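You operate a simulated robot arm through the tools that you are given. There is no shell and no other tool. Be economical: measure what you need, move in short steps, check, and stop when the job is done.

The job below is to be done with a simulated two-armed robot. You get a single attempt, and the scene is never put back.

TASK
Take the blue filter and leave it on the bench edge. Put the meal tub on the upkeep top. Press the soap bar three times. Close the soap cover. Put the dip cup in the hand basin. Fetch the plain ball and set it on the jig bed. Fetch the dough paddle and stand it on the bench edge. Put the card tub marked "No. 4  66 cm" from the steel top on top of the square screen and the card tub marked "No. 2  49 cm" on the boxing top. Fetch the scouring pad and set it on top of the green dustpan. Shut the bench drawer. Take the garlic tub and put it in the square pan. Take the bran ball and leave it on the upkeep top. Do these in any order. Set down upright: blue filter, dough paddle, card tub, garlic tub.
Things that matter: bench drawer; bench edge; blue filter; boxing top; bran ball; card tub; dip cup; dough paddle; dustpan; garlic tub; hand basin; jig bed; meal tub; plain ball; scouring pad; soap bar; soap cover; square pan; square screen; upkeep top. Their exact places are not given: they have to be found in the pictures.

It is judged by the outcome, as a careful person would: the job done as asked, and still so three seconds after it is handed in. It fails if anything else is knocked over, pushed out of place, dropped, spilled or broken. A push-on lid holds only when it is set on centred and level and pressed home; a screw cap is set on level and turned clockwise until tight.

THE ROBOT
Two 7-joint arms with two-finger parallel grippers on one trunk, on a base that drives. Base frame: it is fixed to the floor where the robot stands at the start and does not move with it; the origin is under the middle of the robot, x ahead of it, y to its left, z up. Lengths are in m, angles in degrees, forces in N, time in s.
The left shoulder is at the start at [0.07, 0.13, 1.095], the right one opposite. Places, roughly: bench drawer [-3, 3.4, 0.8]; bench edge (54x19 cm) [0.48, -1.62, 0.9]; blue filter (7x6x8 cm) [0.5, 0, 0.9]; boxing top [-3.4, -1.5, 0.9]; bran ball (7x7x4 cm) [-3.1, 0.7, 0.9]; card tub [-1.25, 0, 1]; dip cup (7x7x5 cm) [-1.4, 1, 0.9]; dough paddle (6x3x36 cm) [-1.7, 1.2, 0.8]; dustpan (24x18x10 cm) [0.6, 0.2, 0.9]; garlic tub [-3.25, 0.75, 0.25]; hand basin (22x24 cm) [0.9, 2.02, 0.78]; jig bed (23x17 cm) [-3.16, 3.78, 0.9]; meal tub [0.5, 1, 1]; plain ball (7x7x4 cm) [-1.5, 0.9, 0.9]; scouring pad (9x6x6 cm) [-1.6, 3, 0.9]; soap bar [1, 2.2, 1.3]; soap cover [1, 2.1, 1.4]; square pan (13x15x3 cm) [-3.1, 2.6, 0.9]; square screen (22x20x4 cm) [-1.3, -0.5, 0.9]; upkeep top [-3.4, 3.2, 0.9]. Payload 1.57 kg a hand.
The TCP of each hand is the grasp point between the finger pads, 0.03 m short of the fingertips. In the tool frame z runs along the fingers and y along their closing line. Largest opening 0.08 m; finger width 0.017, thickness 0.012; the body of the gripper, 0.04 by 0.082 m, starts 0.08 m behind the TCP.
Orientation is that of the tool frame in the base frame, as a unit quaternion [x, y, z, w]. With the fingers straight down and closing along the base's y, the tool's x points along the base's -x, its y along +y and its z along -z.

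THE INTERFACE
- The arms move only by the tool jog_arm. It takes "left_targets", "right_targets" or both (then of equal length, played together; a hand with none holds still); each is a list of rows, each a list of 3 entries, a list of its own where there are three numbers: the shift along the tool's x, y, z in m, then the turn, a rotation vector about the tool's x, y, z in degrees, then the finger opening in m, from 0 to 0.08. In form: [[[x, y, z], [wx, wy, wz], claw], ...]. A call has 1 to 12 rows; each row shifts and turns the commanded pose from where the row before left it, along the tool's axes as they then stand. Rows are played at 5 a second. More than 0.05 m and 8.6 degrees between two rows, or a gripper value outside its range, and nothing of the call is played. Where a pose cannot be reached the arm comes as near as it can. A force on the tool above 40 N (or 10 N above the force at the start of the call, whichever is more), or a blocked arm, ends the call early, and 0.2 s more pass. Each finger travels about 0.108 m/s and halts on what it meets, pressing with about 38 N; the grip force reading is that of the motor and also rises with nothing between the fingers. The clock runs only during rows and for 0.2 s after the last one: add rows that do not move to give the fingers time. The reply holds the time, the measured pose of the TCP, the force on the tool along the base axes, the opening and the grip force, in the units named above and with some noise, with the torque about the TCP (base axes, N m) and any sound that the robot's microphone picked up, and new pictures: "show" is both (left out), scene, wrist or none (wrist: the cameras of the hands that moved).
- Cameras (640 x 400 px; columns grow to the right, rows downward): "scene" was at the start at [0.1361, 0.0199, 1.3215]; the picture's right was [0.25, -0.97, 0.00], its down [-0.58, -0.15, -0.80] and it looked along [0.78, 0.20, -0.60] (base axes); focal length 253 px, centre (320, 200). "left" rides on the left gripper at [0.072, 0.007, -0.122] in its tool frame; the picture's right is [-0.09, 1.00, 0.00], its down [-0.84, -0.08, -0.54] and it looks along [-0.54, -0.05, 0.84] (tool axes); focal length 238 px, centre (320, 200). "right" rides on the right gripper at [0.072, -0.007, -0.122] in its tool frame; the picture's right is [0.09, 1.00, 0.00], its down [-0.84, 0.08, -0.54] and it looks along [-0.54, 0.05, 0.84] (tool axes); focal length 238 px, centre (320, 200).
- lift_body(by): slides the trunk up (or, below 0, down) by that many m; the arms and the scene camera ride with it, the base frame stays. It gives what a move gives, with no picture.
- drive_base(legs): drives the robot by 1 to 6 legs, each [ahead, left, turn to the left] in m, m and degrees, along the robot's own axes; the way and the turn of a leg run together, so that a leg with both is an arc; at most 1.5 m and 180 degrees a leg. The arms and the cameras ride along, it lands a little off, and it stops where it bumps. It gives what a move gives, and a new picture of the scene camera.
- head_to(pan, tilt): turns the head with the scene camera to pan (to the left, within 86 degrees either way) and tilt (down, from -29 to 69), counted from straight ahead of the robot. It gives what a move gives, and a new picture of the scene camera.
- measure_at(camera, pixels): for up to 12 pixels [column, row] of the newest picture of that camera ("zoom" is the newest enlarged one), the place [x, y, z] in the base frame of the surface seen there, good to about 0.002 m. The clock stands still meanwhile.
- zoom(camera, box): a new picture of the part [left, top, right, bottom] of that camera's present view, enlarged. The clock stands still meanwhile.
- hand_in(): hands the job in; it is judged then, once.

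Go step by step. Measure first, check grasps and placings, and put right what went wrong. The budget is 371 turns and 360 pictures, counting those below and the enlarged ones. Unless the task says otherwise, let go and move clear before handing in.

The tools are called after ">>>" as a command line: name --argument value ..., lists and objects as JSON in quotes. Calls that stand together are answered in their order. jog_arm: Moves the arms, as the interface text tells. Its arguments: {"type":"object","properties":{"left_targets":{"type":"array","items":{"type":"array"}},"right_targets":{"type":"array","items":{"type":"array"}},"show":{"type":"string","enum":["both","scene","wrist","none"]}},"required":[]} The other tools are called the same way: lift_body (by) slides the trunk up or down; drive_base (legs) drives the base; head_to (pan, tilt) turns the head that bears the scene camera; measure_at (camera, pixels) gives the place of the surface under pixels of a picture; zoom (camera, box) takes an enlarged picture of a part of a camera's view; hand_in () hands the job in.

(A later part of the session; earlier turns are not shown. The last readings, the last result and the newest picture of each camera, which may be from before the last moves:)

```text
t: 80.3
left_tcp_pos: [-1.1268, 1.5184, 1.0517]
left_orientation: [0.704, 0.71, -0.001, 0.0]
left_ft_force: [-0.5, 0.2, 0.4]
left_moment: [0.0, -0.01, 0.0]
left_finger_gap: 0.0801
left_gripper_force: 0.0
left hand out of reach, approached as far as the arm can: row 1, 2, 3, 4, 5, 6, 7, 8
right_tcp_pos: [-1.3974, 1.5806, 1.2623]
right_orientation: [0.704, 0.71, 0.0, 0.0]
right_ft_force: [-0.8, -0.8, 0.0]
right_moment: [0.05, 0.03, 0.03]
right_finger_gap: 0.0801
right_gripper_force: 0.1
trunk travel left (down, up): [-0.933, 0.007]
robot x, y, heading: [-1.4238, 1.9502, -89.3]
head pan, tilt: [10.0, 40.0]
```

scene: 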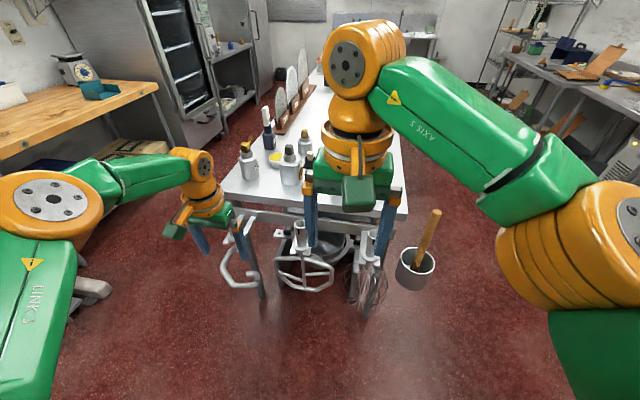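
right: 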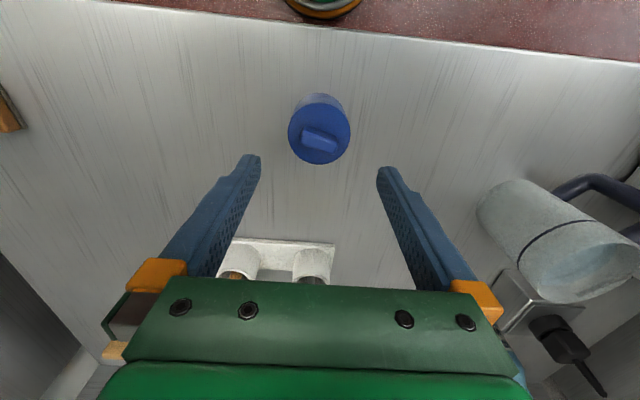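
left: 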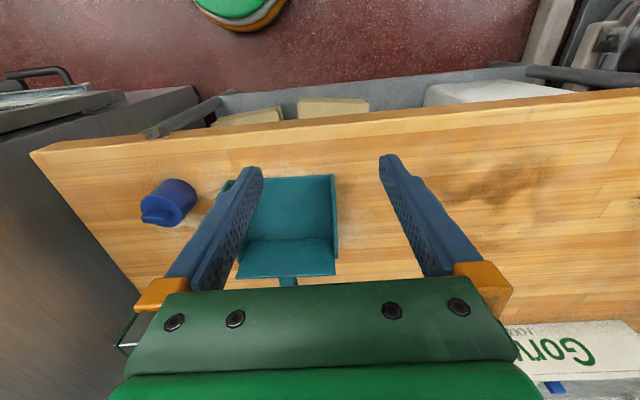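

Reach is about 0.40 around the shoulder with the TCP 0.2 below it. I'll go around to the -x side of the table, where the cup, ball and card tubs are nearer.

>>> jog_arm --left_targets '[[[0.04, 0, -0.03], [0, 0, 0], 0.08], [[0.04, 0, -0.03], [0, 0, 0], 0.08], [[0, 0, -0.05], [0, 0, 0], 0.08], [[0, 0, -0.05], [0, 0, 0], 0.08], [[0, 0, -0.05], [0, 0, 0], 0.08]]' --show "none"

>>> drive_base --legs '[[0, -0.8, 0], [0.95, 0, 0], [0, 0, 89]]'

>>> head_to --pan 12 --tilt 40

```text
t: 81.5
left_tcp_pos: [-1.126, 1.6011, 1.2615]
left_orientation: [0.703, 0.711, 0.0, 0.0]
left_ft_force: [0.4, 0.0, 0.7]
left_moment: [-0.02, -0.01, 0.04]
left_finger_gap: 0.08
left_gripper_force: 0.1
right_tcp_pos: [-1.3986, 1.581, 1.2625]
right_orientation: [0.703, 0.711, 0.0, 0.001]
right_ft_force: [-1.0, 0.7, 0.6]
right_moment: [-0.02, -0.02, -0.02]
right_finger_gap: 0.0801
right_gripper_force: 0.1
trunk travel left (down, up): [-0.933, 0.007]
robot x, y, heading: [-1.4189, 1.949, -89.5]
head pan, tilt: [10.0, 40.0]
```

```text
t: 94.1
left_tcp_pos: [-1.8539, 1.2809, 1.2594]
left_orientation: [-0.001, 1.0, 0.0, 0.0]
left_ft_force: [-0.2, -0.8, -0.6]
left_moment: [0.01, 0.0, 0.05]
left_finger_gap: 0.0799
left_gripper_force: 0.0
right_tcp_pos: [-1.8382, 1.0078, 1.2622]
right_orientation: [-0.001, 1.0, 0.001, 0.001]
right_ft_force: [0.8, 0.2, 0.0]
right_moment: [-0.03, 0.02, 0.02]
right_finger_gap: 0.0802
right_gripper_force: 0.0
trunk travel left (down, up): [-0.933, 0.007]
robot x, y, heading: [-2.2044, 0.9869, 0.0]
head pan, tilt: [10.0, 40.0]
```

scene: 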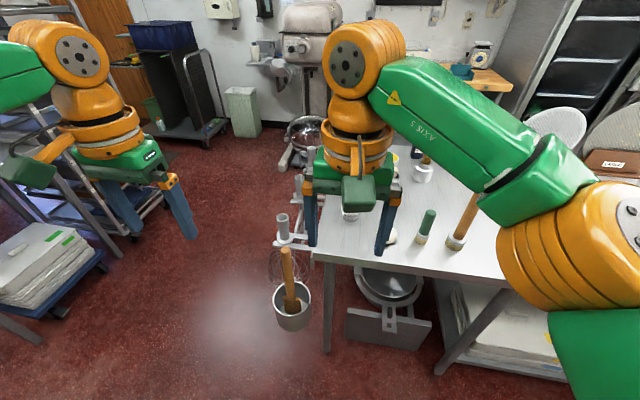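

```text
t: 94.7
left_tcp_pos: [-1.8541, 1.2813, 1.2594]
left_orientation: [-0.001, 1.0, -0.001, 0.0]
left_ft_force: [0.0, 0.5, -0.2]
left_moment: [0.0, 0.03, 0.0]
left_finger_gap: 0.0798
left_gripper_force: 0.0
right_tcp_pos: [-1.8372, 1.0088, 1.2612]
right_orientation: [-0.001, 1.0, 0.001, 0.0]
right_ft_force: [0.1, 0.1, -0.4]
right_moment: [0.01, 0.02, 0.0]
right_finger_gap: 0.0797
right_gripper_force: 0.1
trunk travel left (down, up): [-0.933, 0.007]
robot x, y, heading: [-2.2002, 0.985, 0.2]
head pan, tilt: [12.0, 40.0]
```

scene: 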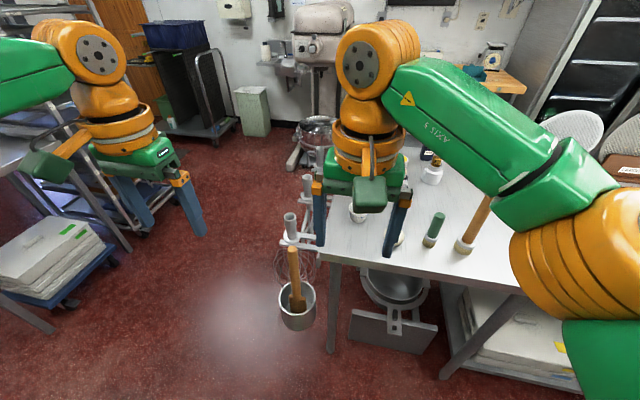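

The cup and ball are hidden behind the right gripper. I'll shift left 0.22 for a clear view.

>>> drive_base --legs '[[0, 0.22, 0]]'

>>> zoom --camera "scene" --box '[340, 130, 600, 300]'

```text
t: 96.4
left_tcp_pos: [-1.854, 1.4907, 1.2618]
left_orientation: [-0.001, 1.0, 0.003, 0.0]
left_ft_force: [-1.1, -0.5, -0.7]
left_moment: [-0.01, 0.03, 0.03]
left_finger_gap: 0.08
left_gripper_force: 0.0
right_tcp_pos: [-1.8377, 1.2191, 1.2631]
right_orientation: [0.0, 1.0, 0.002, 0.001]
right_ft_force: [0.4, 0.2, 0.1]
right_moment: [0.0, 0.01, 0.04]
right_finger_gap: 0.08
right_gripper_force: 0.1
trunk travel left (down, up): [-0.933, 0.007]
robot x, y, heading: [-2.2076, 1.2058, -0.1]
head pan, tilt: [12.0, 40.0]
```

scene: 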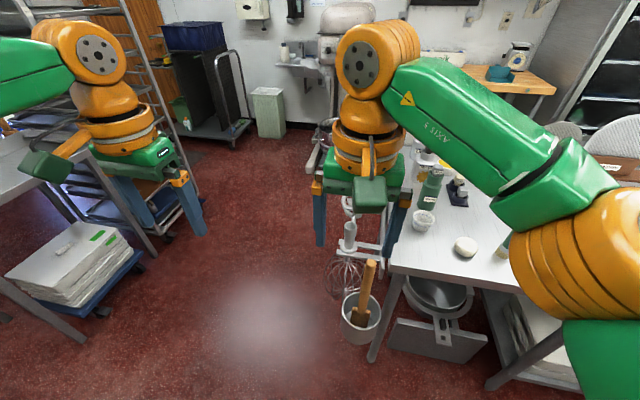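

```text
2.35 times, centred on (470, 215) of scene
```

zoom: 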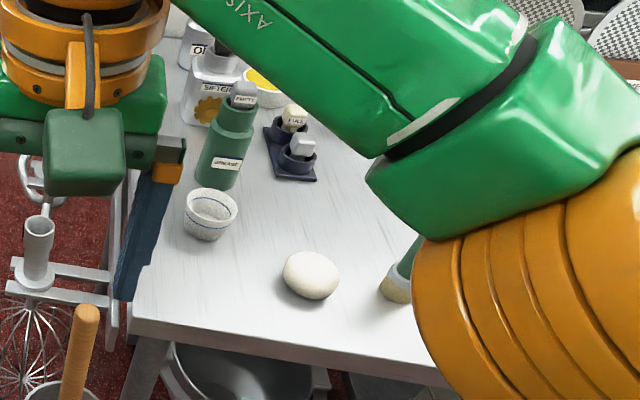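

Cup and plain ball are visible. Measuring both.

>>> measure_at --camera "zoom" --pixels '[[186, 205], [237, 210], [212, 192], [208, 222], [205, 238], [283, 272], [338, 275], [311, 255], [310, 299], [311, 272], [395, 290], [225, 150]]'

```text
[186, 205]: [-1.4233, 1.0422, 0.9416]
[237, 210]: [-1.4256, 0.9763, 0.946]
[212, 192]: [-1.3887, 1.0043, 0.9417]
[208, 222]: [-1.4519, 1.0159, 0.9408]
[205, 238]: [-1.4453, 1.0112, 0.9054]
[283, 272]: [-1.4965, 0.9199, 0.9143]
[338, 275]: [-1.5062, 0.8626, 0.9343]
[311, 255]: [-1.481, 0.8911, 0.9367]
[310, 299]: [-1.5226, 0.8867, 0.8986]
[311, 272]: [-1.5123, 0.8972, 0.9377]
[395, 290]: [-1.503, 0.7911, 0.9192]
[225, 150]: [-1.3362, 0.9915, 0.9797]
```

The ball is centred at (-1.505, 0.891), top 0.938, and the cup at (-1.422, 1.010). I'll lower the trunk and drive so the right hand is over the ball.

>>> drive_base --legs '[[0, -0.326, 0], [0.305, 0, 0]]'

>>> lift_body --by -0.15

>>> zoom --camera "right" --box '[0, 0, 640, 400]'

```text
t: 100.2
left_tcp_pos: [-1.5587, 1.1728, 1.2602]
left_orientation: [0.001, 1.0, 0.0, 0.002]
left_ft_force: [-0.1, -0.4, -0.4]
left_moment: [-0.02, 0.0, 0.0]
left_finger_gap: 0.0799
left_gripper_force: 0.1
right_tcp_pos: [-1.5455, 0.9009, 1.264]
right_orientation: [0.002, 1.0, 0.001, 0.002]
right_ft_force: [-0.3, -0.4, -0.2]
right_moment: [0.0, 0.01, 0.01]
right_finger_gap: 0.0801
right_gripper_force: 0.1
trunk travel left (down, up): [-0.933, 0.007]
robot x, y, heading: [-1.9086, 0.881, -0.2]
head pan, tilt: [12.0, 40.0]
```

scene: 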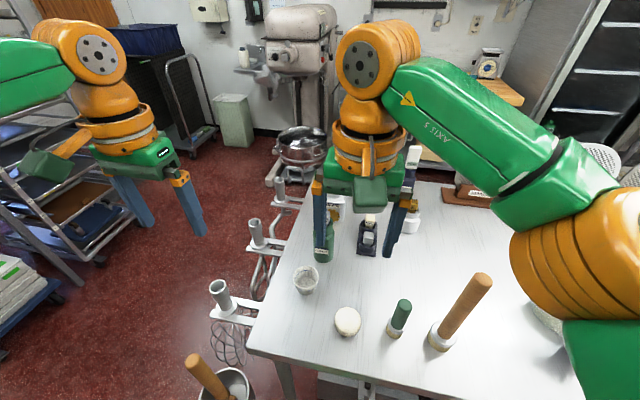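

```text
t: 101.9
left_tcp_pos: [-1.5568, 1.1723, 1.1101]
left_orientation: [0.001, 1.0, 0.0, 0.0]
left_ft_force: [-0.1, -0.1, -0.4]
left_moment: [0.0, 0.02, 0.01]
left_finger_gap: 0.08
left_gripper_force: 0.1
right_tcp_pos: [-1.5417, 0.9022, 1.1126]
right_orientation: [0.002, 1.0, 0.0, 0.0]
right_ft_force: [-0.5, -0.2, 0.3]
right_moment: [0.01, 0.0, 0.03]
right_finger_gap: 0.0799
right_gripper_force: 0.1
trunk travel left (down, up): [-0.783, 0.157]
robot x, y, heading: [-1.9119, 0.8827, -0.0]
head pan, tilt: [12.0, 40.0]
```

```text
1.00 times, centred on (320, 200) of right (not enlarged: the box is as wide or as high as the picture)
```

zoom: 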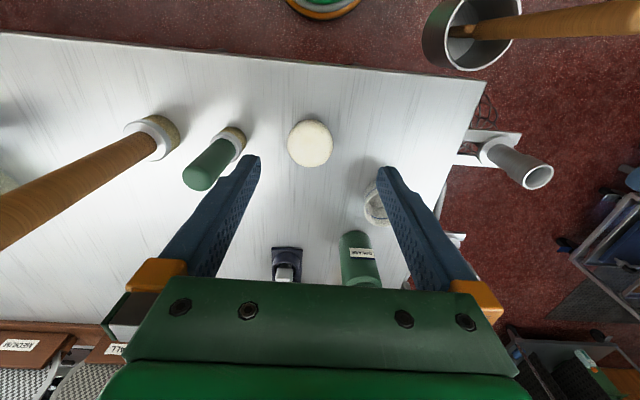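

>>> measure_at --camera "right" --pixels '[[290, 144], [331, 144], [310, 123], [310, 163], [310, 143], [240, 132], [215, 165], [233, 155]]'

```text
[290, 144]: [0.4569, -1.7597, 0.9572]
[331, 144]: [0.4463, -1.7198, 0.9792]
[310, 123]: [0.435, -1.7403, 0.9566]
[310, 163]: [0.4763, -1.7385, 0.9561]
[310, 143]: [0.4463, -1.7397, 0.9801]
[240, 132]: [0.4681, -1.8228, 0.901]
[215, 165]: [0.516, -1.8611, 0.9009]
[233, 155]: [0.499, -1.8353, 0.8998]
```

>>> measure_at --camera "zoom" --pixels '[[290, 144], [331, 144], [310, 123], [310, 163], [310, 143], [240, 132], [215, 165], [365, 205], [388, 205], [195, 185]]'

```text
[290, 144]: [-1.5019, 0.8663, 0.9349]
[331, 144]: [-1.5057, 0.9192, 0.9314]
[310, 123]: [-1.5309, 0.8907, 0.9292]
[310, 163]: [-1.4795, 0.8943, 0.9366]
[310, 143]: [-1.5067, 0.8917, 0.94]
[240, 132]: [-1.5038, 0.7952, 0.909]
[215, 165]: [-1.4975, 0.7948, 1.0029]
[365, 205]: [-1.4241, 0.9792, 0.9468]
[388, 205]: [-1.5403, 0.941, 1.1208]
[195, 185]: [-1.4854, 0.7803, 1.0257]
```

>>> jog_arm --right_targets '[[[-0.036, -0.0105, 0.03], [0, 0, 0], 0.08], [[0, 0, 0.045], [0, 0, 0], 0.08], [[0, 0, 0.045], [0, 0, 0], 0.08], [[0, 0, 0.045], [0, 0, 0], 0.08], [[0, 0, 0.012], [0, 0, 0], 0.08], [[0, 0, 0], [0, 0, 0], 0.08]]' --show "both"

```text
t: 103.3
left_tcp_pos: [-1.5565, 1.1732, 1.1104]
left_orientation: [0.002, 1.0, 0.0, 0.0]
left_ft_force: [-0.4, 1.0, 0.5]
left_moment: [0.01, -0.02, 0.02]
left_finger_gap: 0.0799
left_gripper_force: 0.1
right_tcp_pos: [-1.5056, 0.8884, 0.935]
right_orientation: [0.002, 1.0, 0.001, 0.001]
right_ft_force: [-1.1, 0.3, -0.9]
right_moment: [-0.01, -0.02, -0.02]
right_finger_gap: 0.08
right_gripper_force: 0.1
trunk travel left (down, up): [-0.783, 0.157]
robot x, y, heading: [-1.9097, 0.8827, -0.0]
head pan, tilt: [12.0, 40.0]
```

scene: 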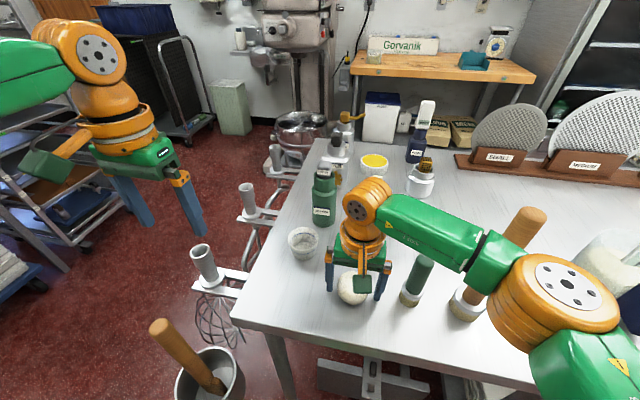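
right: 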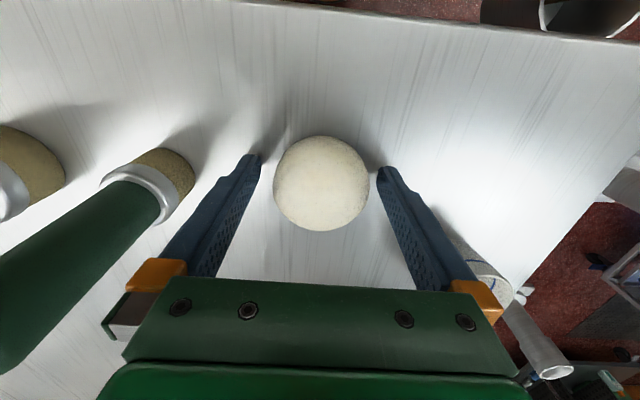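

The ball sits between the fingers. I'll grip and lift it.

>>> jog_arm --right_targets '[[[0, 0, 0], [0, 0, 0], 0.06], [[0, 0, 0], [0, 0, 0], 0.06], [[0, 0, 0], [0, 0, 0], 0.06], [[0, 0, -0.04], [0, 0, 0], 0.06], [[0, 0, -0.04], [0, 0, 0], 0.06], [[0, 0, -0.04], [0, 0, 0], 0.06], [[0, 0, -0.04], [0, 0, 0], 0.06]]' --show "wrist"

```text
t: 104.9
left_tcp_pos: [-1.5581, 1.1735, 1.1117]
left_orientation: [0.002, 1.0, 0.0, 0.001]
left_ft_force: [-1.0, 0.2, 0.0]
left_moment: [-0.02, -0.02, 0.01]
left_finger_gap: 0.0801
left_gripper_force: 0.0
right_tcp_pos: [-1.5063, 0.8882, 1.095]
right_orientation: [0.003, 1.0, 0.001, 0.001]
right_ft_force: [0.5, -0.7, 0.0]
right_moment: [-0.02, 0.03, -0.01]
right_finger_gap: 0.0599
right_gripper_force: 0.1
trunk travel left (down, up): [-0.783, 0.157]
robot x, y, heading: [-1.9093, 0.8821, -0.2]
head pan, tilt: [12.0, 40.0]
```

right: 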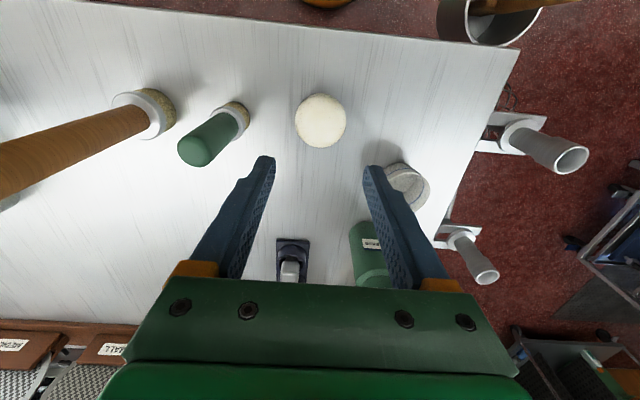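

The ball is narrower than expected. I'll retry, closing further.

>>> jog_arm --right_targets '[[[0, 0, 0], [0, 0, 0], 0.08], [[0, 0, 0.045], [0, 0, 0], 0.08], [[0, 0.003, 0.045], [0, 0, 0], 0.08], [[0, 0, 0.045], [0, 0, 0], 0.08], [[0, 0, 0.032], [0, 0, 0], 0.08], [[0, 0, 0], [0, 0, 0], 0.045], [[0, 0, 0], [0, 0, 0], 0.045], [[0, 0, 0], [0, 0, 0], 0.045], [[0, 0, -0.04], [0, 0, 0], 0.045], [[0, 0, -0.04], [0, 0, 0], 0.045], [[0, 0, -0.04], [0, 0, 0], 0.045], [[0, 0, -0.04], [0, 0, 0], 0.045]]' --show "wrist"

```text
t: 107.5
left_tcp_pos: [-1.5568, 1.1731, 1.1093]
left_orientation: [0.002, 1.0, 0.001, -0.001]
left_ft_force: [0.0, 0.2, -0.7]
left_moment: [-0.02, 0.0, -0.01]
left_finger_gap: 0.0801
left_gripper_force: 0.1
right_tcp_pos: [-1.504, 0.892, 1.0886]
right_orientation: [0.003, 1.0, 0.0, 0.0]
right_ft_force: [0.0, -0.6, -0.8]
right_moment: [0.0, 0.01, -0.01]
right_finger_gap: 0.0591
right_gripper_force: 38.0
trunk travel left (down, up): [-0.783, 0.157]
robot x, y, heading: [-1.9079, 0.88, -0.4]
head pan, tilt: [12.0, 40.0]
```

right: 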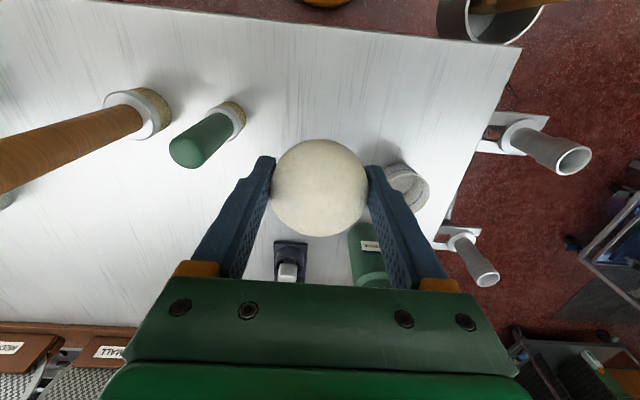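

Gripped at 0.059. I'll back off and turn to the wall counters.

>>> drive_base --legs '[[-0.4, 0, 0], [0, 0, 180]]'

>>> head_to --pan 35 --tilt 30

```text
t: 117.3
left_tcp_pos: [-2.6543, 0.5863, 1.1096]
left_orientation: [1.0, 0.005, 0.0, 0.0]
left_ft_force: [-0.3, -0.3, 0.3]
left_moment: [-0.01, -0.01, -0.01]
left_finger_gap: 0.08
left_gripper_force: 0.2
right_tcp_pos: [-2.7108, 0.8677, 1.0889]
right_orientation: [1.0, 0.005, -0.001, 0.0]
right_ft_force: [0.7, -0.4, -0.3]
right_moment: [0.01, 0.02, 0.0]
right_finger_gap: 0.0592
right_gripper_force: 38.2
trunk travel left (down, up): [-0.783, 0.157]
robot x, y, heading: [-2.3104, 0.879, -179.5]
head pan, tilt: [12.0, 40.0]
```

scene: 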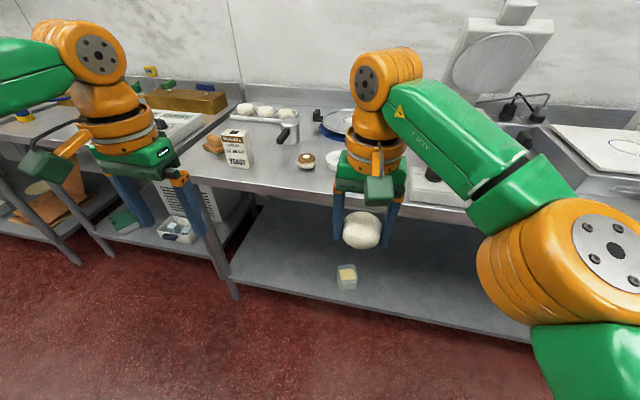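

```text
t: 118.2
left_tcp_pos: [-2.6547, 0.5867, 1.11]
left_orientation: [1.0, 0.004, 0.0, 0.0]
left_ft_force: [-0.7, 0.1, 0.0]
left_moment: [0.0, -0.01, -0.03]
left_finger_gap: 0.08
left_gripper_force: 0.0
right_tcp_pos: [-2.7125, 0.8677, 1.0873]
right_orientation: [1.0, 0.004, -0.001, 0.0]
right_ft_force: [0.9, 0.1, -0.6]
right_moment: [0.0, -0.01, -0.01]
right_finger_gap: 0.0593
right_gripper_force: 37.5
trunk travel left (down, up): [-0.783, 0.157]
robot x, y, heading: [-2.3063, 0.8873, -179.5]
head pan, tilt: [35.0, 30.0]
```

scene: 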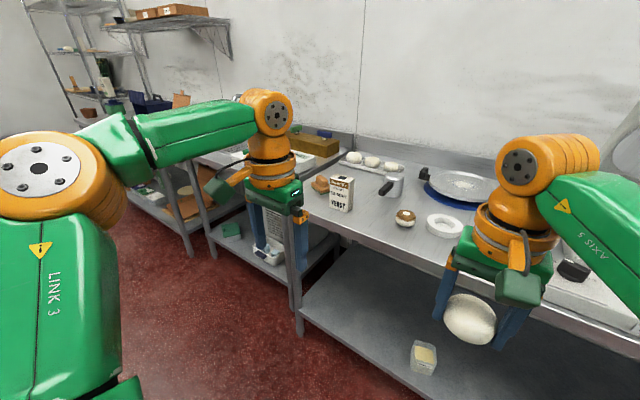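

The bran ball is probably the speckled one at (405,217), and the garlic tub is at (424,355) on the lower shelf. Zoom and measure.

>>> zoom --camera "scene" --box '[280, 120, 540, 290]'

>>> measure_at --camera "scene" --pixels '[[405, 213], [405, 219], [394, 219], [416, 219], [405, 228], [424, 345], [415, 360], [434, 362], [425, 373], [380, 230], [340, 195], [445, 225]]'

```text
2.35 times, centred on (410, 205) of scene
```

zoom: 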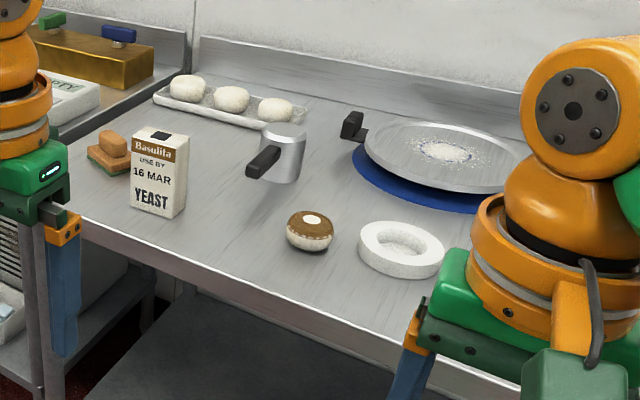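

```text
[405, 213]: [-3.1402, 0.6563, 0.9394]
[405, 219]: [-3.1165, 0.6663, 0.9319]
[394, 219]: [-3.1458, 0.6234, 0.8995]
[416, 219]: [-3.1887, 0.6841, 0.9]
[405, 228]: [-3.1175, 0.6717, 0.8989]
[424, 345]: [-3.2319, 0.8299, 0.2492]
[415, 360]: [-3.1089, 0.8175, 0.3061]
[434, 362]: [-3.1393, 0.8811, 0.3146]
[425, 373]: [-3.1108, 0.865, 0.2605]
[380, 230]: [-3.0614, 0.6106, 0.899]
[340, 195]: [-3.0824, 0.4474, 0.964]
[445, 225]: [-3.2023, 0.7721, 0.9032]
```

>>> measure_at --camera "zoom" --pixels '[[291, 228], [330, 232], [310, 213], [310, 235], [313, 219], [359, 240], [400, 275], [245, 285], [264, 160], [295, 148], [255, 175], [282, 182]]'

```text
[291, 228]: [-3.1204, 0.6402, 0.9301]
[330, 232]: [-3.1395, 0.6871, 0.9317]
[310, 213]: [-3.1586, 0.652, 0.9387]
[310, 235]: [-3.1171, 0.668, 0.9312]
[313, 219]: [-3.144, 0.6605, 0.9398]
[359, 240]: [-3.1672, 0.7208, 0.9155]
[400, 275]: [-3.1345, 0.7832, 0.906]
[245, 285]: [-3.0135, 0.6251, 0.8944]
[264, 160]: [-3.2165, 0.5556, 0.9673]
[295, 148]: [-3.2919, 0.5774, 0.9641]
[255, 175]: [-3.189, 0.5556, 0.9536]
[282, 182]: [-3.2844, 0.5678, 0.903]
```

The bran ball centre is about (-3.14, 0.663). I'll tuck the right hand aside, then drive in.

>>> jog_arm --right_targets '[[[0.03, -0.04, -0.02], [0, 0, 0], 0.045], [[0.03, -0.04, -0.02], [0, 0, 0], 0.045], [[0.03, -0.04, -0.02], [0, 0, 0], 0.045], [[0, -0.03, 0], [0, 0, 0], 0.045], [[0, 0, 0], [0, 0, 0], 0.045]]' --show "none"

>>> drive_base --legs '[[0.4, 0.087, 0]]'

```text
refused: row 1 steps farther than a row can; nothing moved
```

```text
t: 120.8
left_tcp_pos: [-3.0605, 0.4966, 1.1098]
left_orientation: [1.0, 0.007, -0.001, 0.0]
left_ft_force: [-0.1, -0.4, 0.6]
left_moment: [-0.01, 0.03, 0.02]
left_finger_gap: 0.0803
left_gripper_force: 0.0
right_tcp_pos: [-3.1183, 0.7776, 1.0897]
right_orientation: [1.0, 0.007, -0.003, 0.001]
right_ft_force: [0.4, -0.1, -1.2]
right_moment: [-0.03, -0.01, -0.02]
right_finger_gap: 0.0593
right_gripper_force: 37.5
trunk travel left (down, up): [-0.783, 0.157]
robot x, y, heading: [-2.7152, 0.7932, -179.4]
head pan, tilt: [35.0, 30.0]
```

scene: 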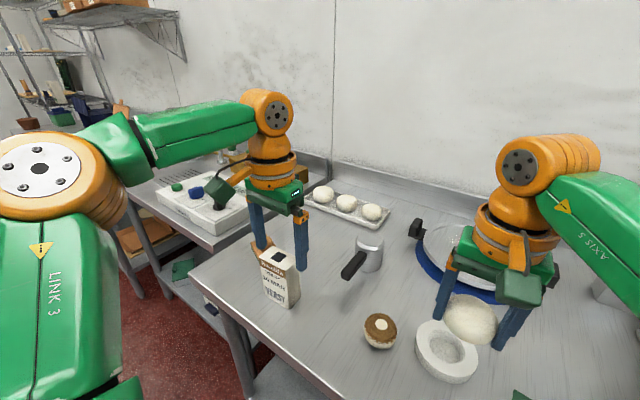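

>>> jog_arm --right_targets '[[[0.02, -0.035, -0.02], [0, 0, 0], 0.045], [[0.02, -0.035, -0.02], [0, 0, 0], 0.045], [[0.02, -0.035, -0.02], [0, 0, 0], 0.045], [[0, -0.035, 0], [0, 0, 0], 0.045]]' --show "scene"

>>> measure_at --camera "scene" --pixels '[[381, 323], [366, 328], [397, 332], [380, 345], [381, 315], [283, 260], [270, 268], [265, 255], [380, 238], [420, 345]]'

```text
t: 121.8
left_tcp_pos: [-3.0617, 0.4976, 1.1095]
left_orientation: [1.0, 0.007, 0.0, 0.001]
left_ft_force: [0.1, -0.2, 0.3]
left_moment: [-0.03, -0.02, -0.03]
left_finger_gap: 0.08
left_gripper_force: 0.0
right_tcp_pos: [-3.0627, 0.9204, 1.1476]
right_orientation: [1.0, 0.006, -0.001, 0.001]
right_ft_force: [-0.1, 1.0, -0.8]
right_moment: [-0.01, 0.0, 0.02]
right_finger_gap: 0.0592
right_gripper_force: 38.0
trunk travel left (down, up): [-0.783, 0.157]
robot x, y, heading: [-2.7177, 0.7927, -179.4]
head pan, tilt: [35.0, 30.0]
```

scene: 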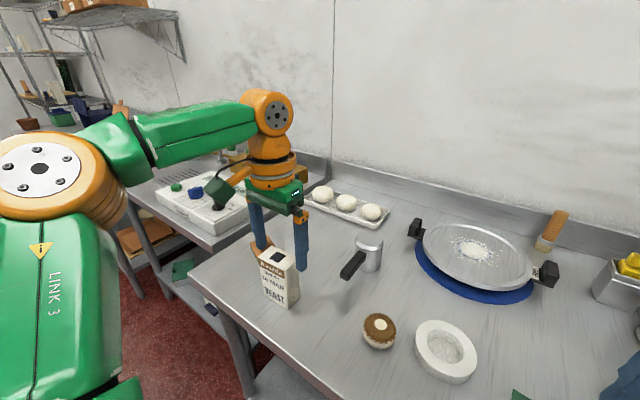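

```text
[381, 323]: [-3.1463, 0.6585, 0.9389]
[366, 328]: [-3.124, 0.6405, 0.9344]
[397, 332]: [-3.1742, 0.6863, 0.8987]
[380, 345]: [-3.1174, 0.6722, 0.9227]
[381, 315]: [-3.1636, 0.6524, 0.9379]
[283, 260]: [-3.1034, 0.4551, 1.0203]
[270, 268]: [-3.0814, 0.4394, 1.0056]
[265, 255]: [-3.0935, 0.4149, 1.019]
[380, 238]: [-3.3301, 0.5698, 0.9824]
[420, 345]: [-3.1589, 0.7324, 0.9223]
```

>>> jog_arm --left_targets '[[[-0.02, -0.041, 0], [0, 0, 0], 0.08], [[-0.02, -0.041, 0], [0, 0, 0], 0.08], [[-0.02, -0.041, 0], [0, 0, 0], 0.08], [[-0.02, -0.042, 0], [0, 0, 0], 0.08], [[0, 0, 0.045], [0, 0, 0], 0.08], [[0, 0, 0.045], [0, 0, 0], 0.08], [[0, 0, 0.04], [0, 0, 0], 0.08], [[0, 0, 0], [0, 0, 0], 0.08]]' --show "wrist"

```text
t: 123.6
left_tcp_pos: [-3.1046, 0.6149, 0.9779]
left_orientation: [1.0, 0.008, 0.0, 0.0]
left_ft_force: [-0.2, 0.8, -0.7]
left_moment: [-0.03, 0.03, 0.01]
left_finger_gap: 0.08
left_gripper_force: 0.1
left hand out of reach, approached as far as the arm can: row 3, 4
right_tcp_pos: [-3.0647, 0.9176, 1.1472]
right_orientation: [1.0, 0.007, -0.001, 0.001]
right_ft_force: [0.7, 0.5, -0.6]
right_moment: [-0.01, 0.02, 0.02]
right_finger_gap: 0.0594
right_gripper_force: 37.9
trunk travel left (down, up): [-0.783, 0.157]
robot x, y, heading: [-2.712, 0.7938, -179.4]
head pan, tilt: [35.0, 30.0]
```

left: 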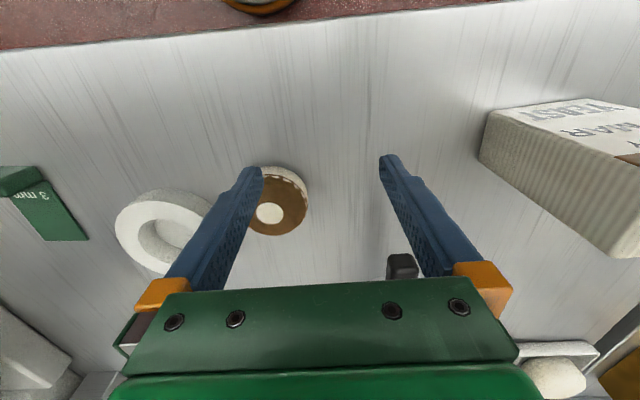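

>>> jog_arm --left_targets '[[[-0.01, -0.024, 0], [0, 0, 0], 0.08], [[-0.01, -0.024, 0], [0, 0, 0], 0.08], [[-0.02, 0, 0], [0, 0, 0], 0.08], [[0, 0, 0], [0, 0, 0], 0.08]]' --show "wrist"

```text
t: 124.6
left_tcp_pos: [-3.1156, 0.6367, 0.9817]
left_orientation: [1.0, 0.007, -0.001, 0.0]
left_ft_force: [0.4, 0.4, 0.0]
left_moment: [-0.01, 0.01, -0.01]
left_finger_gap: 0.0799
left_gripper_force: 0.1
left hand out of reach, approached as far as the arm can: row 2, 3
right_tcp_pos: [-3.0637, 0.918, 1.1477]
right_orientation: [1.0, 0.006, -0.002, 0.001]
right_ft_force: [-0.2, -0.1, -1.1]
right_moment: [0.01, -0.05, 0.0]
right_finger_gap: 0.0593
right_gripper_force: 37.9
trunk travel left (down, up): [-0.783, 0.157]
robot x, y, heading: [-2.7147, 0.7941, -179.3]
head pan, tilt: [35.0, 30.0]
```

left: 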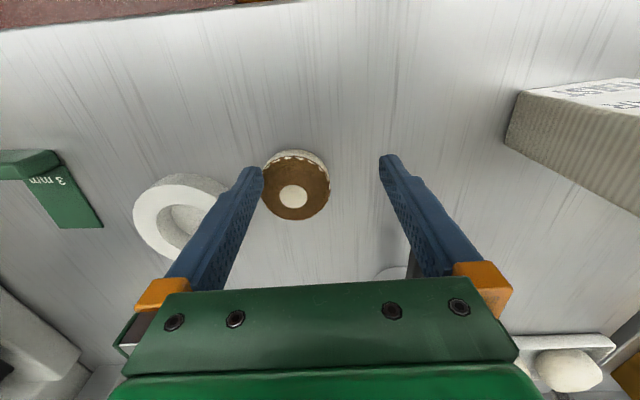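

Reach is short here, so I'll nudge the base to align instead.

>>> drive_base --legs '[[0.022, -0.027, 0]]'

>>> zoom --camera "left" --box '[0, 0, 640, 400]'

```text
t: 125.4
left_tcp_pos: [-3.134, 0.6581, 0.9829]
left_orientation: [1.0, 0.007, -0.003, -0.003]
left_ft_force: [-0.2, -0.8, 0.7]
left_moment: [0.08, 0.02, -0.02]
left_finger_gap: 0.0799
left_gripper_force: 0.1
right_tcp_pos: [-3.0812, 0.9392, 1.1497]
right_orientation: [1.0, 0.007, -0.002, -0.002]
right_ft_force: [0.0, -0.3, -1.0]
right_moment: [0.07, 0.04, 0.0]
right_finger_gap: 0.0589
right_gripper_force: 38.4
trunk travel left (down, up): [-0.783, 0.157]
robot x, y, heading: [-2.7408, 0.8175, -179.1]
head pan, tilt: [35.0, 30.0]
```

scene: 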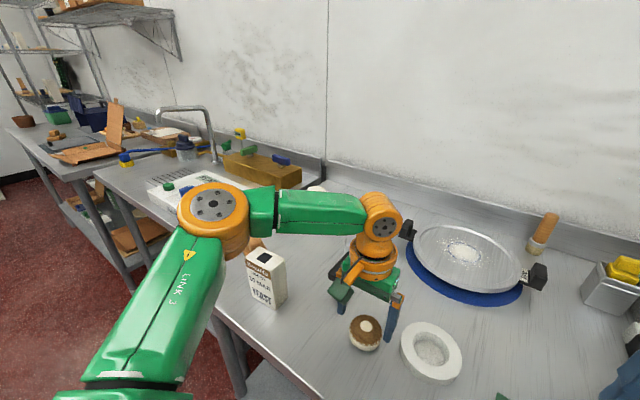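

```text
1.00 times, centred on (320, 200) of left (not enlarged: the box is as wide or as high as the picture)
```

zoom: 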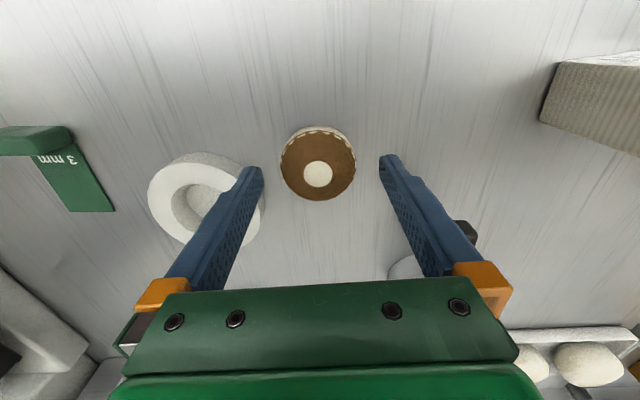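

>>> jog_arm --left_targets '[[[0, -0.001, 0.026], [0, 0, 0], 0.08], [[-0.008, 0, 0.026], [0, 0, 0], 0.08], [[0, 0, 0], [0, 0, 0], 0.045], [[0, 0, 0], [0, 0, 0], 0.045], [[0, 0, 0], [0, 0, 0], 0.045], [[0, 0, -0.04], [0, 0, 0], 0.045], [[0, 0, -0.04], [0, 0, 0], 0.045], [[0, 0, 0], [0, 0, 0], 0.045]]' --show "wrist"

```text
t: 127.2
left_tcp_pos: [-3.1327, 0.6521, 1.0169]
left_orientation: [1.0, 0.007, -0.001, -0.001]
left_ft_force: [-0.3, 0.3, -1.3]
left_moment: [-0.02, -0.03, 0.02]
left_finger_gap: 0.0592
left_gripper_force: 38.1
left hand out of reach, approached as far as the arm can: row 1, 2
right_tcp_pos: [-3.0855, 0.943, 1.1463]
right_orientation: [1.0, 0.007, 0.0, 0.001]
right_ft_force: [0.4, 0.4, -0.7]
right_moment: [0.01, 0.01, 0.02]
right_finger_gap: 0.0591
right_gripper_force: 37.8
trunk travel left (down, up): [-0.783, 0.157]
robot x, y, heading: [-2.7335, 0.8218, -179.1]
head pan, tilt: [35.0, 30.0]
```

left: 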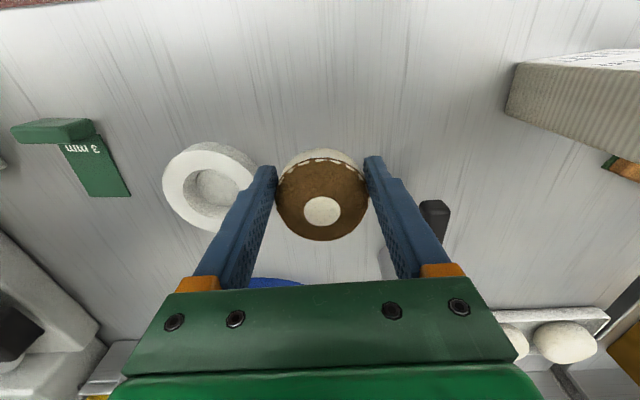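

Bran ball gripped. I'll back out and look right toward the upkeep top and jig.

>>> drive_base --legs '[[-0.38, 0, -1], [0, -0.8, 0]]'

>>> head_to --pan -50 --tilt 30

```text
t: 133.5
left_tcp_pos: [-2.7561, 1.468, 1.0172]
left_orientation: [1.0, -0.005, 0.0, -0.001]
left_ft_force: [0.1, -0.9, -1.1]
left_moment: [-0.03, -0.02, -0.01]
left_finger_gap: 0.0593
left_gripper_force: 37.8
right_tcp_pos: [-2.7011, 1.7575, 1.1469]
right_orientation: [1.0, -0.006, -0.001, 0.0]
right_ft_force: [0.0, -0.6, -0.9]
right_moment: [0.01, 0.02, -0.01]
right_finger_gap: 0.0594
right_gripper_force: 37.9
trunk travel left (down, up): [-0.783, 0.157]
robot x, y, heading: [-2.3556, 1.6278, 179.1]
head pan, tilt: [35.0, 30.0]
```

scene: 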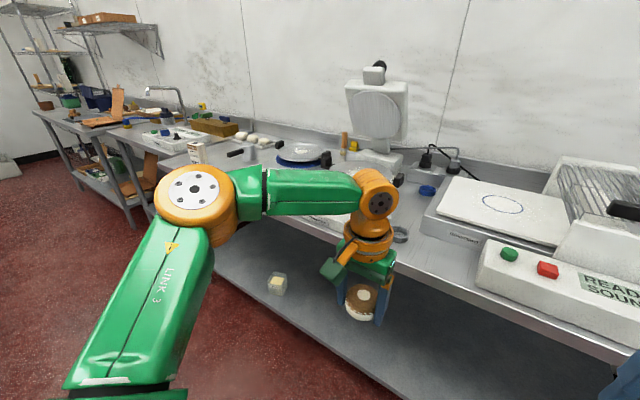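

```text
t: 135.1
left_tcp_pos: [-2.7562, 1.4687, 1.0155]
left_orientation: [1.0, -0.005, -0.001, 0.0]
left_ft_force: [0.3, 0.8, -0.1]
left_moment: [0.02, -0.03, -0.02]
left_finger_gap: 0.0593
left_gripper_force: 38.4
right_tcp_pos: [-2.7024, 1.7587, 1.1466]
right_orientation: [1.0, -0.006, -0.001, 0.001]
right_ft_force: [-0.5, 0.1, -0.5]
right_moment: [0.02, 0.01, -0.01]
right_finger_gap: 0.0592
right_gripper_force: 38.6
trunk travel left (down, up): [-0.783, 0.157]
robot x, y, heading: [-2.3568, 1.6262, 179.4]
head pan, tilt: [-50.0, 30.0]
```

scene: 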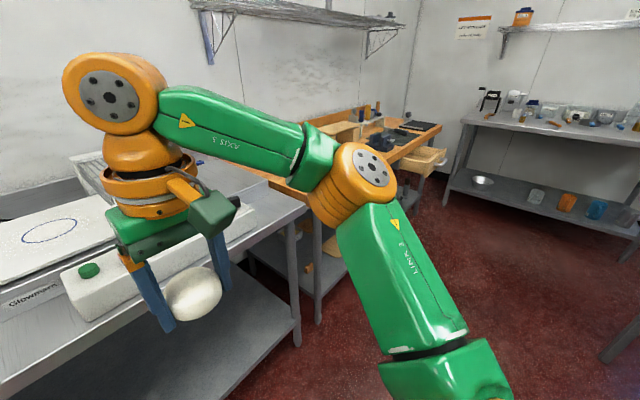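

>>> drive_base --legs '[[0, -1.3, 0]]'

>>> head_to --pan -25 --tilt 35

```text
t: 141.7
left_tcp_pos: [-2.7406, 2.7826, 1.0153]
left_orientation: [1.0, -0.006, 0.0, 0.0]
left_ft_force: [0.2, -0.2, -0.9]
left_moment: [0.01, -0.04, 0.06]
left_finger_gap: 0.0592
left_gripper_force: 38.2
right_tcp_pos: [-2.6854, 3.0709, 1.1464]
right_orientation: [1.0, -0.007, 0.0, 0.001]
right_ft_force: [0.0, 0.1, -0.3]
right_moment: [-0.03, 0.01, -0.03]
right_finger_gap: 0.0592
right_gripper_force: 37.8
trunk travel left (down, up): [-0.783, 0.157]
robot x, y, heading: [-2.3362, 2.938, 178.8]
head pan, tilt: [-50.0, 30.0]
```

scene: 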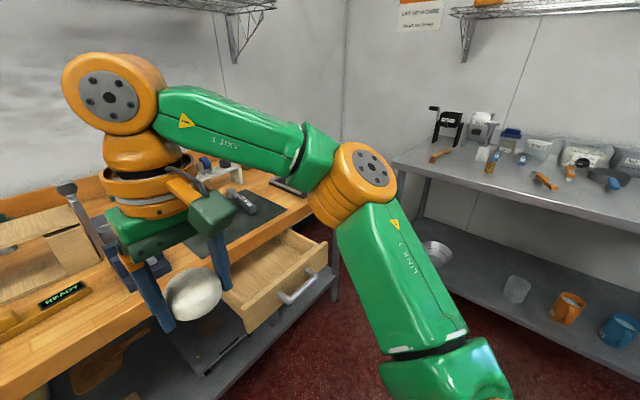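

```text
t: 142.6
left_tcp_pos: [-2.7391, 2.7837, 1.0168]
left_orientation: [1.0, -0.007, 0.0, -0.001]
left_ft_force: [-0.1, -0.2, -0.4]
left_moment: [-0.03, 0.0, 0.03]
left_finger_gap: 0.0592
left_gripper_force: 37.8
right_tcp_pos: [-2.6854, 3.0726, 1.147]
right_orientation: [1.0, -0.006, 0.0, 0.001]
right_ft_force: [0.0, -0.1, -1.4]
right_moment: [0.0, -0.01, -0.01]
right_finger_gap: 0.0592
right_gripper_force: 38.5
trunk travel left (down, up): [-0.783, 0.157]
robot x, y, heading: [-2.339, 2.9383, 179.3]
head pan, tilt: [-25.0, 35.0]
```

scene: 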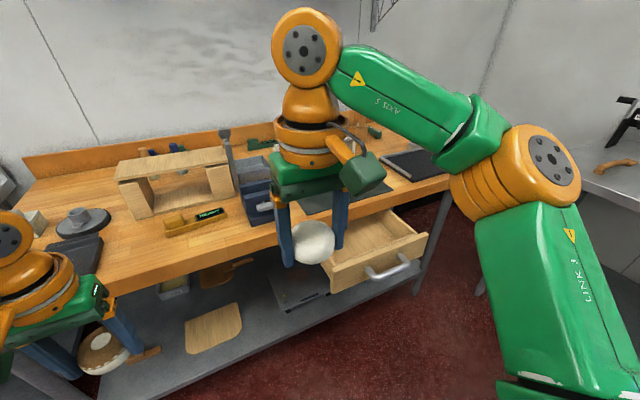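

The wooden bench seems to be the upkeep top. I'll measure key spots.

>>> measure_at --camera "scene" --pixels '[[175, 200], [150, 240], [190, 240], [260, 205], [410, 165], [385, 180], [80, 250], [380, 275], [350, 230], [230, 160], [320, 205], [180, 160]]'

>>> zoom --camera "scene" --box '[20, 110, 280, 280]'

```text
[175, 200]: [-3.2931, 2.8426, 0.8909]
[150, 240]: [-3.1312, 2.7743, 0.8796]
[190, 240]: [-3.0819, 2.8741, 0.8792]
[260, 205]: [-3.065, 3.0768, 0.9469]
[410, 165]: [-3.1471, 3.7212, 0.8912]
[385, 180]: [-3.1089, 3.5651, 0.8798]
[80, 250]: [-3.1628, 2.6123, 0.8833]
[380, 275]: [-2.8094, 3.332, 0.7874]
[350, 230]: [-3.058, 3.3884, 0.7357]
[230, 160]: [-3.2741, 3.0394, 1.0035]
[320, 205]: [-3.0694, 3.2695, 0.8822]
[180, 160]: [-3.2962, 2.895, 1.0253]
```

```text
2.35 times, centred on (150, 195) of scene
```

zoom: 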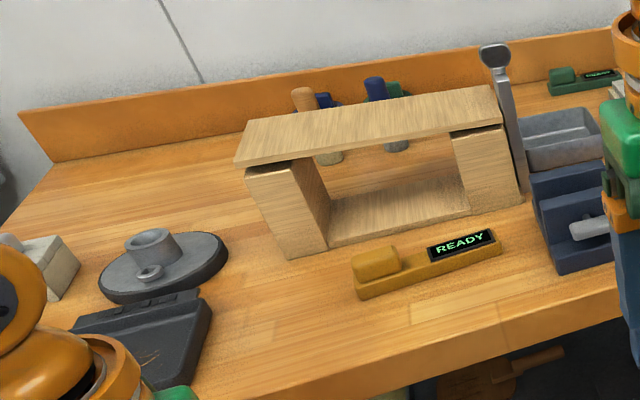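

>>> measure_at --camera "zoom" --pixels '[[270, 330], [300, 290], [340, 385], [420, 330], [500, 300], [190, 345], [360, 300], [110, 350], [205, 300], [560, 270], [480, 360]]'

```text
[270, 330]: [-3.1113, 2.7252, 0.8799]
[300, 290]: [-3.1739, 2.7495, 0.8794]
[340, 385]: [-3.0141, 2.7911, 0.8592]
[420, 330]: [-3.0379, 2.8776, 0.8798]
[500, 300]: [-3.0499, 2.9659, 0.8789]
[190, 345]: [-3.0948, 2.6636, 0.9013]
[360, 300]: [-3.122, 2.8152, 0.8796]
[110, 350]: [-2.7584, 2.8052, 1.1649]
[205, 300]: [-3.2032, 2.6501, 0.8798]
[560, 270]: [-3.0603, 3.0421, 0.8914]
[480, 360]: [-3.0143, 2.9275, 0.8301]
```

>>> measure_at --camera "scene" --pixels '[[331, 285], [331, 265], [428, 238], [372, 280], [405, 268]]'

```text
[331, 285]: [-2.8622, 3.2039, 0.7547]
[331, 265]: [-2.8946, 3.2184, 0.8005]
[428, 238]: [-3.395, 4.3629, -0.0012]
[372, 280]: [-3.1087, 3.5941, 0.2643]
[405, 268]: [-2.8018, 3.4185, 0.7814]
```

The drawer's left corner is at y = 3.20, so there is room. Driving in to place the bran ball near (-3.09, 2.745).

>>> drive_base --legs '[[0.345, 0.035, 0]]'

```text
t: 144.9
left_tcp_pos: [-3.0853, 2.7515, 1.0176]
left_orientation: [1.0, -0.004, -0.002, -0.001]
left_ft_force: [-0.4, 0.1, -0.2]
left_moment: [0.01, 0.01, -0.01]
left_finger_gap: 0.0591
left_gripper_force: 37.6
right_tcp_pos: [-3.033, 3.0401, 1.1481]
right_orientation: [1.0, -0.004, -0.002, 0.001]
right_ft_force: [-0.7, -0.4, -1.1]
right_moment: [0.01, -0.03, 0.02]
right_finger_gap: 0.0592
right_gripper_force: 38.9
trunk travel left (down, up): [-0.783, 0.157]
robot x, y, heading: [-2.6859, 2.9086, 179.4]
head pan, tilt: [-25.0, 35.0]
```

scene: 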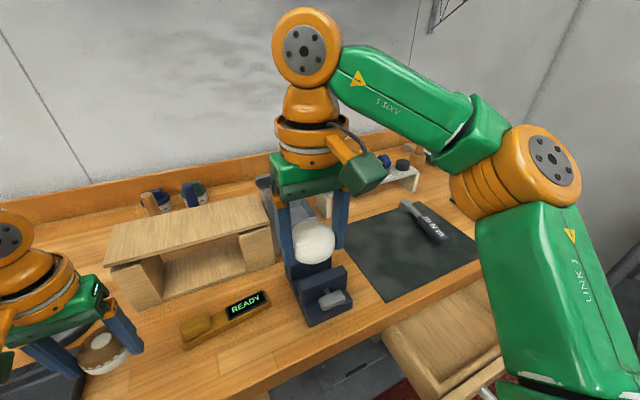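

>>> jog_arm --left_targets '[[[0, 0, 0.04], [0, 0, 0], 0.045], [[0, 0, 0.04], [0, 0, 0], 0.045], [[0, 0, 0.019], [0, 0, 0], 0.045], [[0, 0, 0], [0, 0, 0], 0.045], [[0, 0, 0], [0, 0, 0], 0.075], [[0, 0, 0], [0, 0, 0], 0.075], [[0, 0, -0.04], [0, 0, 0], 0.075], [[0, 0, -0.04], [0, 0, 0], 0.075], [[0, 0, -0.04], [0, 0, 0], 0.075]]' --show "wrist"

```text
t: 146.9
left_tcp_pos: [-3.0814, 2.7488, 1.0421]
left_orientation: [1.0, -0.005, -0.001, -0.001]
left_ft_force: [0.7, 0.0, -0.9]
left_moment: [-0.01, 0.01, -0.02]
left_finger_gap: 0.0751
left_gripper_force: 0.3
left hand out of reach, approached as far as the arm can: row 3
right_tcp_pos: [-3.0332, 3.0415, 1.1471]
right_orientation: [1.0, -0.004, -0.001, 0.001]
right_ft_force: [0.6, 0.5, -1.0]
right_moment: [0.04, 0.02, 0.04]
right_finger_gap: 0.0593
right_gripper_force: 37.7
trunk travel left (down, up): [-0.783, 0.157]
robot x, y, heading: [-2.6894, 2.9041, 179.3]
head pan, tilt: [-25.0, 35.0]
```

left: 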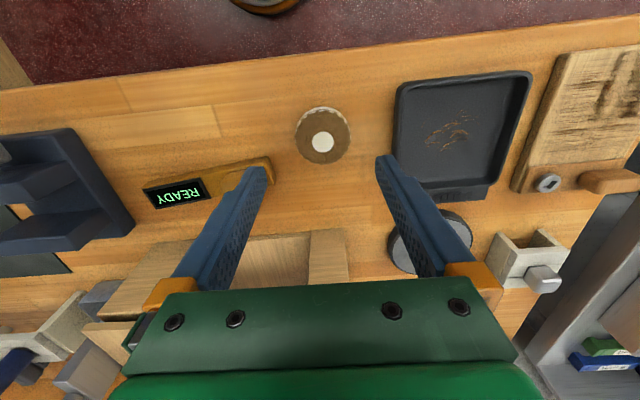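

Bran ball placed; the square pan is at (460,120). Next I'll back off and go in front of the open drawer.

>>> drive_base --legs '[[-0.33, 0, 0], [0, -0.66, 0.7]]'

>>> head_to --pan 5 --tilt 40

```text
t: 152.3
left_tcp_pos: [-2.7511, 3.3987, 1.0412]
left_orientation: [1.0, 0.005, -0.001, -0.001]
left_ft_force: [0.7, -0.6, -0.1]
left_moment: [0.04, -0.02, 0.0]
left_finger_gap: 0.0752
left_gripper_force: 0.0
right_tcp_pos: [-2.706, 3.69, 1.147]
right_orientation: [1.0, 0.004, 0.0, 0.001]
right_ft_force: [-0.9, -0.7, 0.0]
right_moment: [-0.01, -0.01, 0.0]
right_finger_gap: 0.0591
right_gripper_force: 38.8
trunk travel left (down, up): [-0.783, 0.157]
robot x, y, heading: [-2.3592, 3.5638, -179.8]
head pan, tilt: [-25.0, 35.0]
```

scene: 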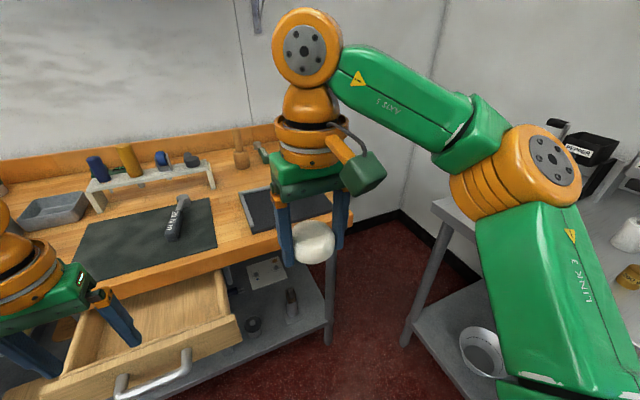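

```text
t: 153.3
left_tcp_pos: [-2.75, 3.3992, 1.0418]
left_orientation: [1.0, 0.004, -0.001, -0.001]
left_ft_force: [0.4, -0.1, 0.1]
left_moment: [-0.01, -0.02, -0.01]
left_finger_gap: 0.0751
left_gripper_force: 0.0
right_tcp_pos: [-2.7055, 3.6913, 1.1476]
right_orientation: [1.0, 0.005, -0.002, 0.001]
right_ft_force: [0.1, -0.1, -1.1]
right_moment: [0.0, 0.0, 0.03]
right_finger_gap: 0.0592
right_gripper_force: 38.5
trunk travel left (down, up): [-0.783, 0.157]
robot x, y, heading: [-2.3581, 3.565, -179.6]
head pan, tilt: [5.0, 40.0]
```

scene: 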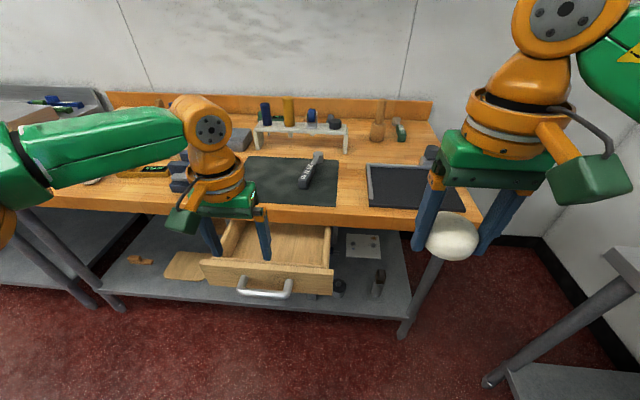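

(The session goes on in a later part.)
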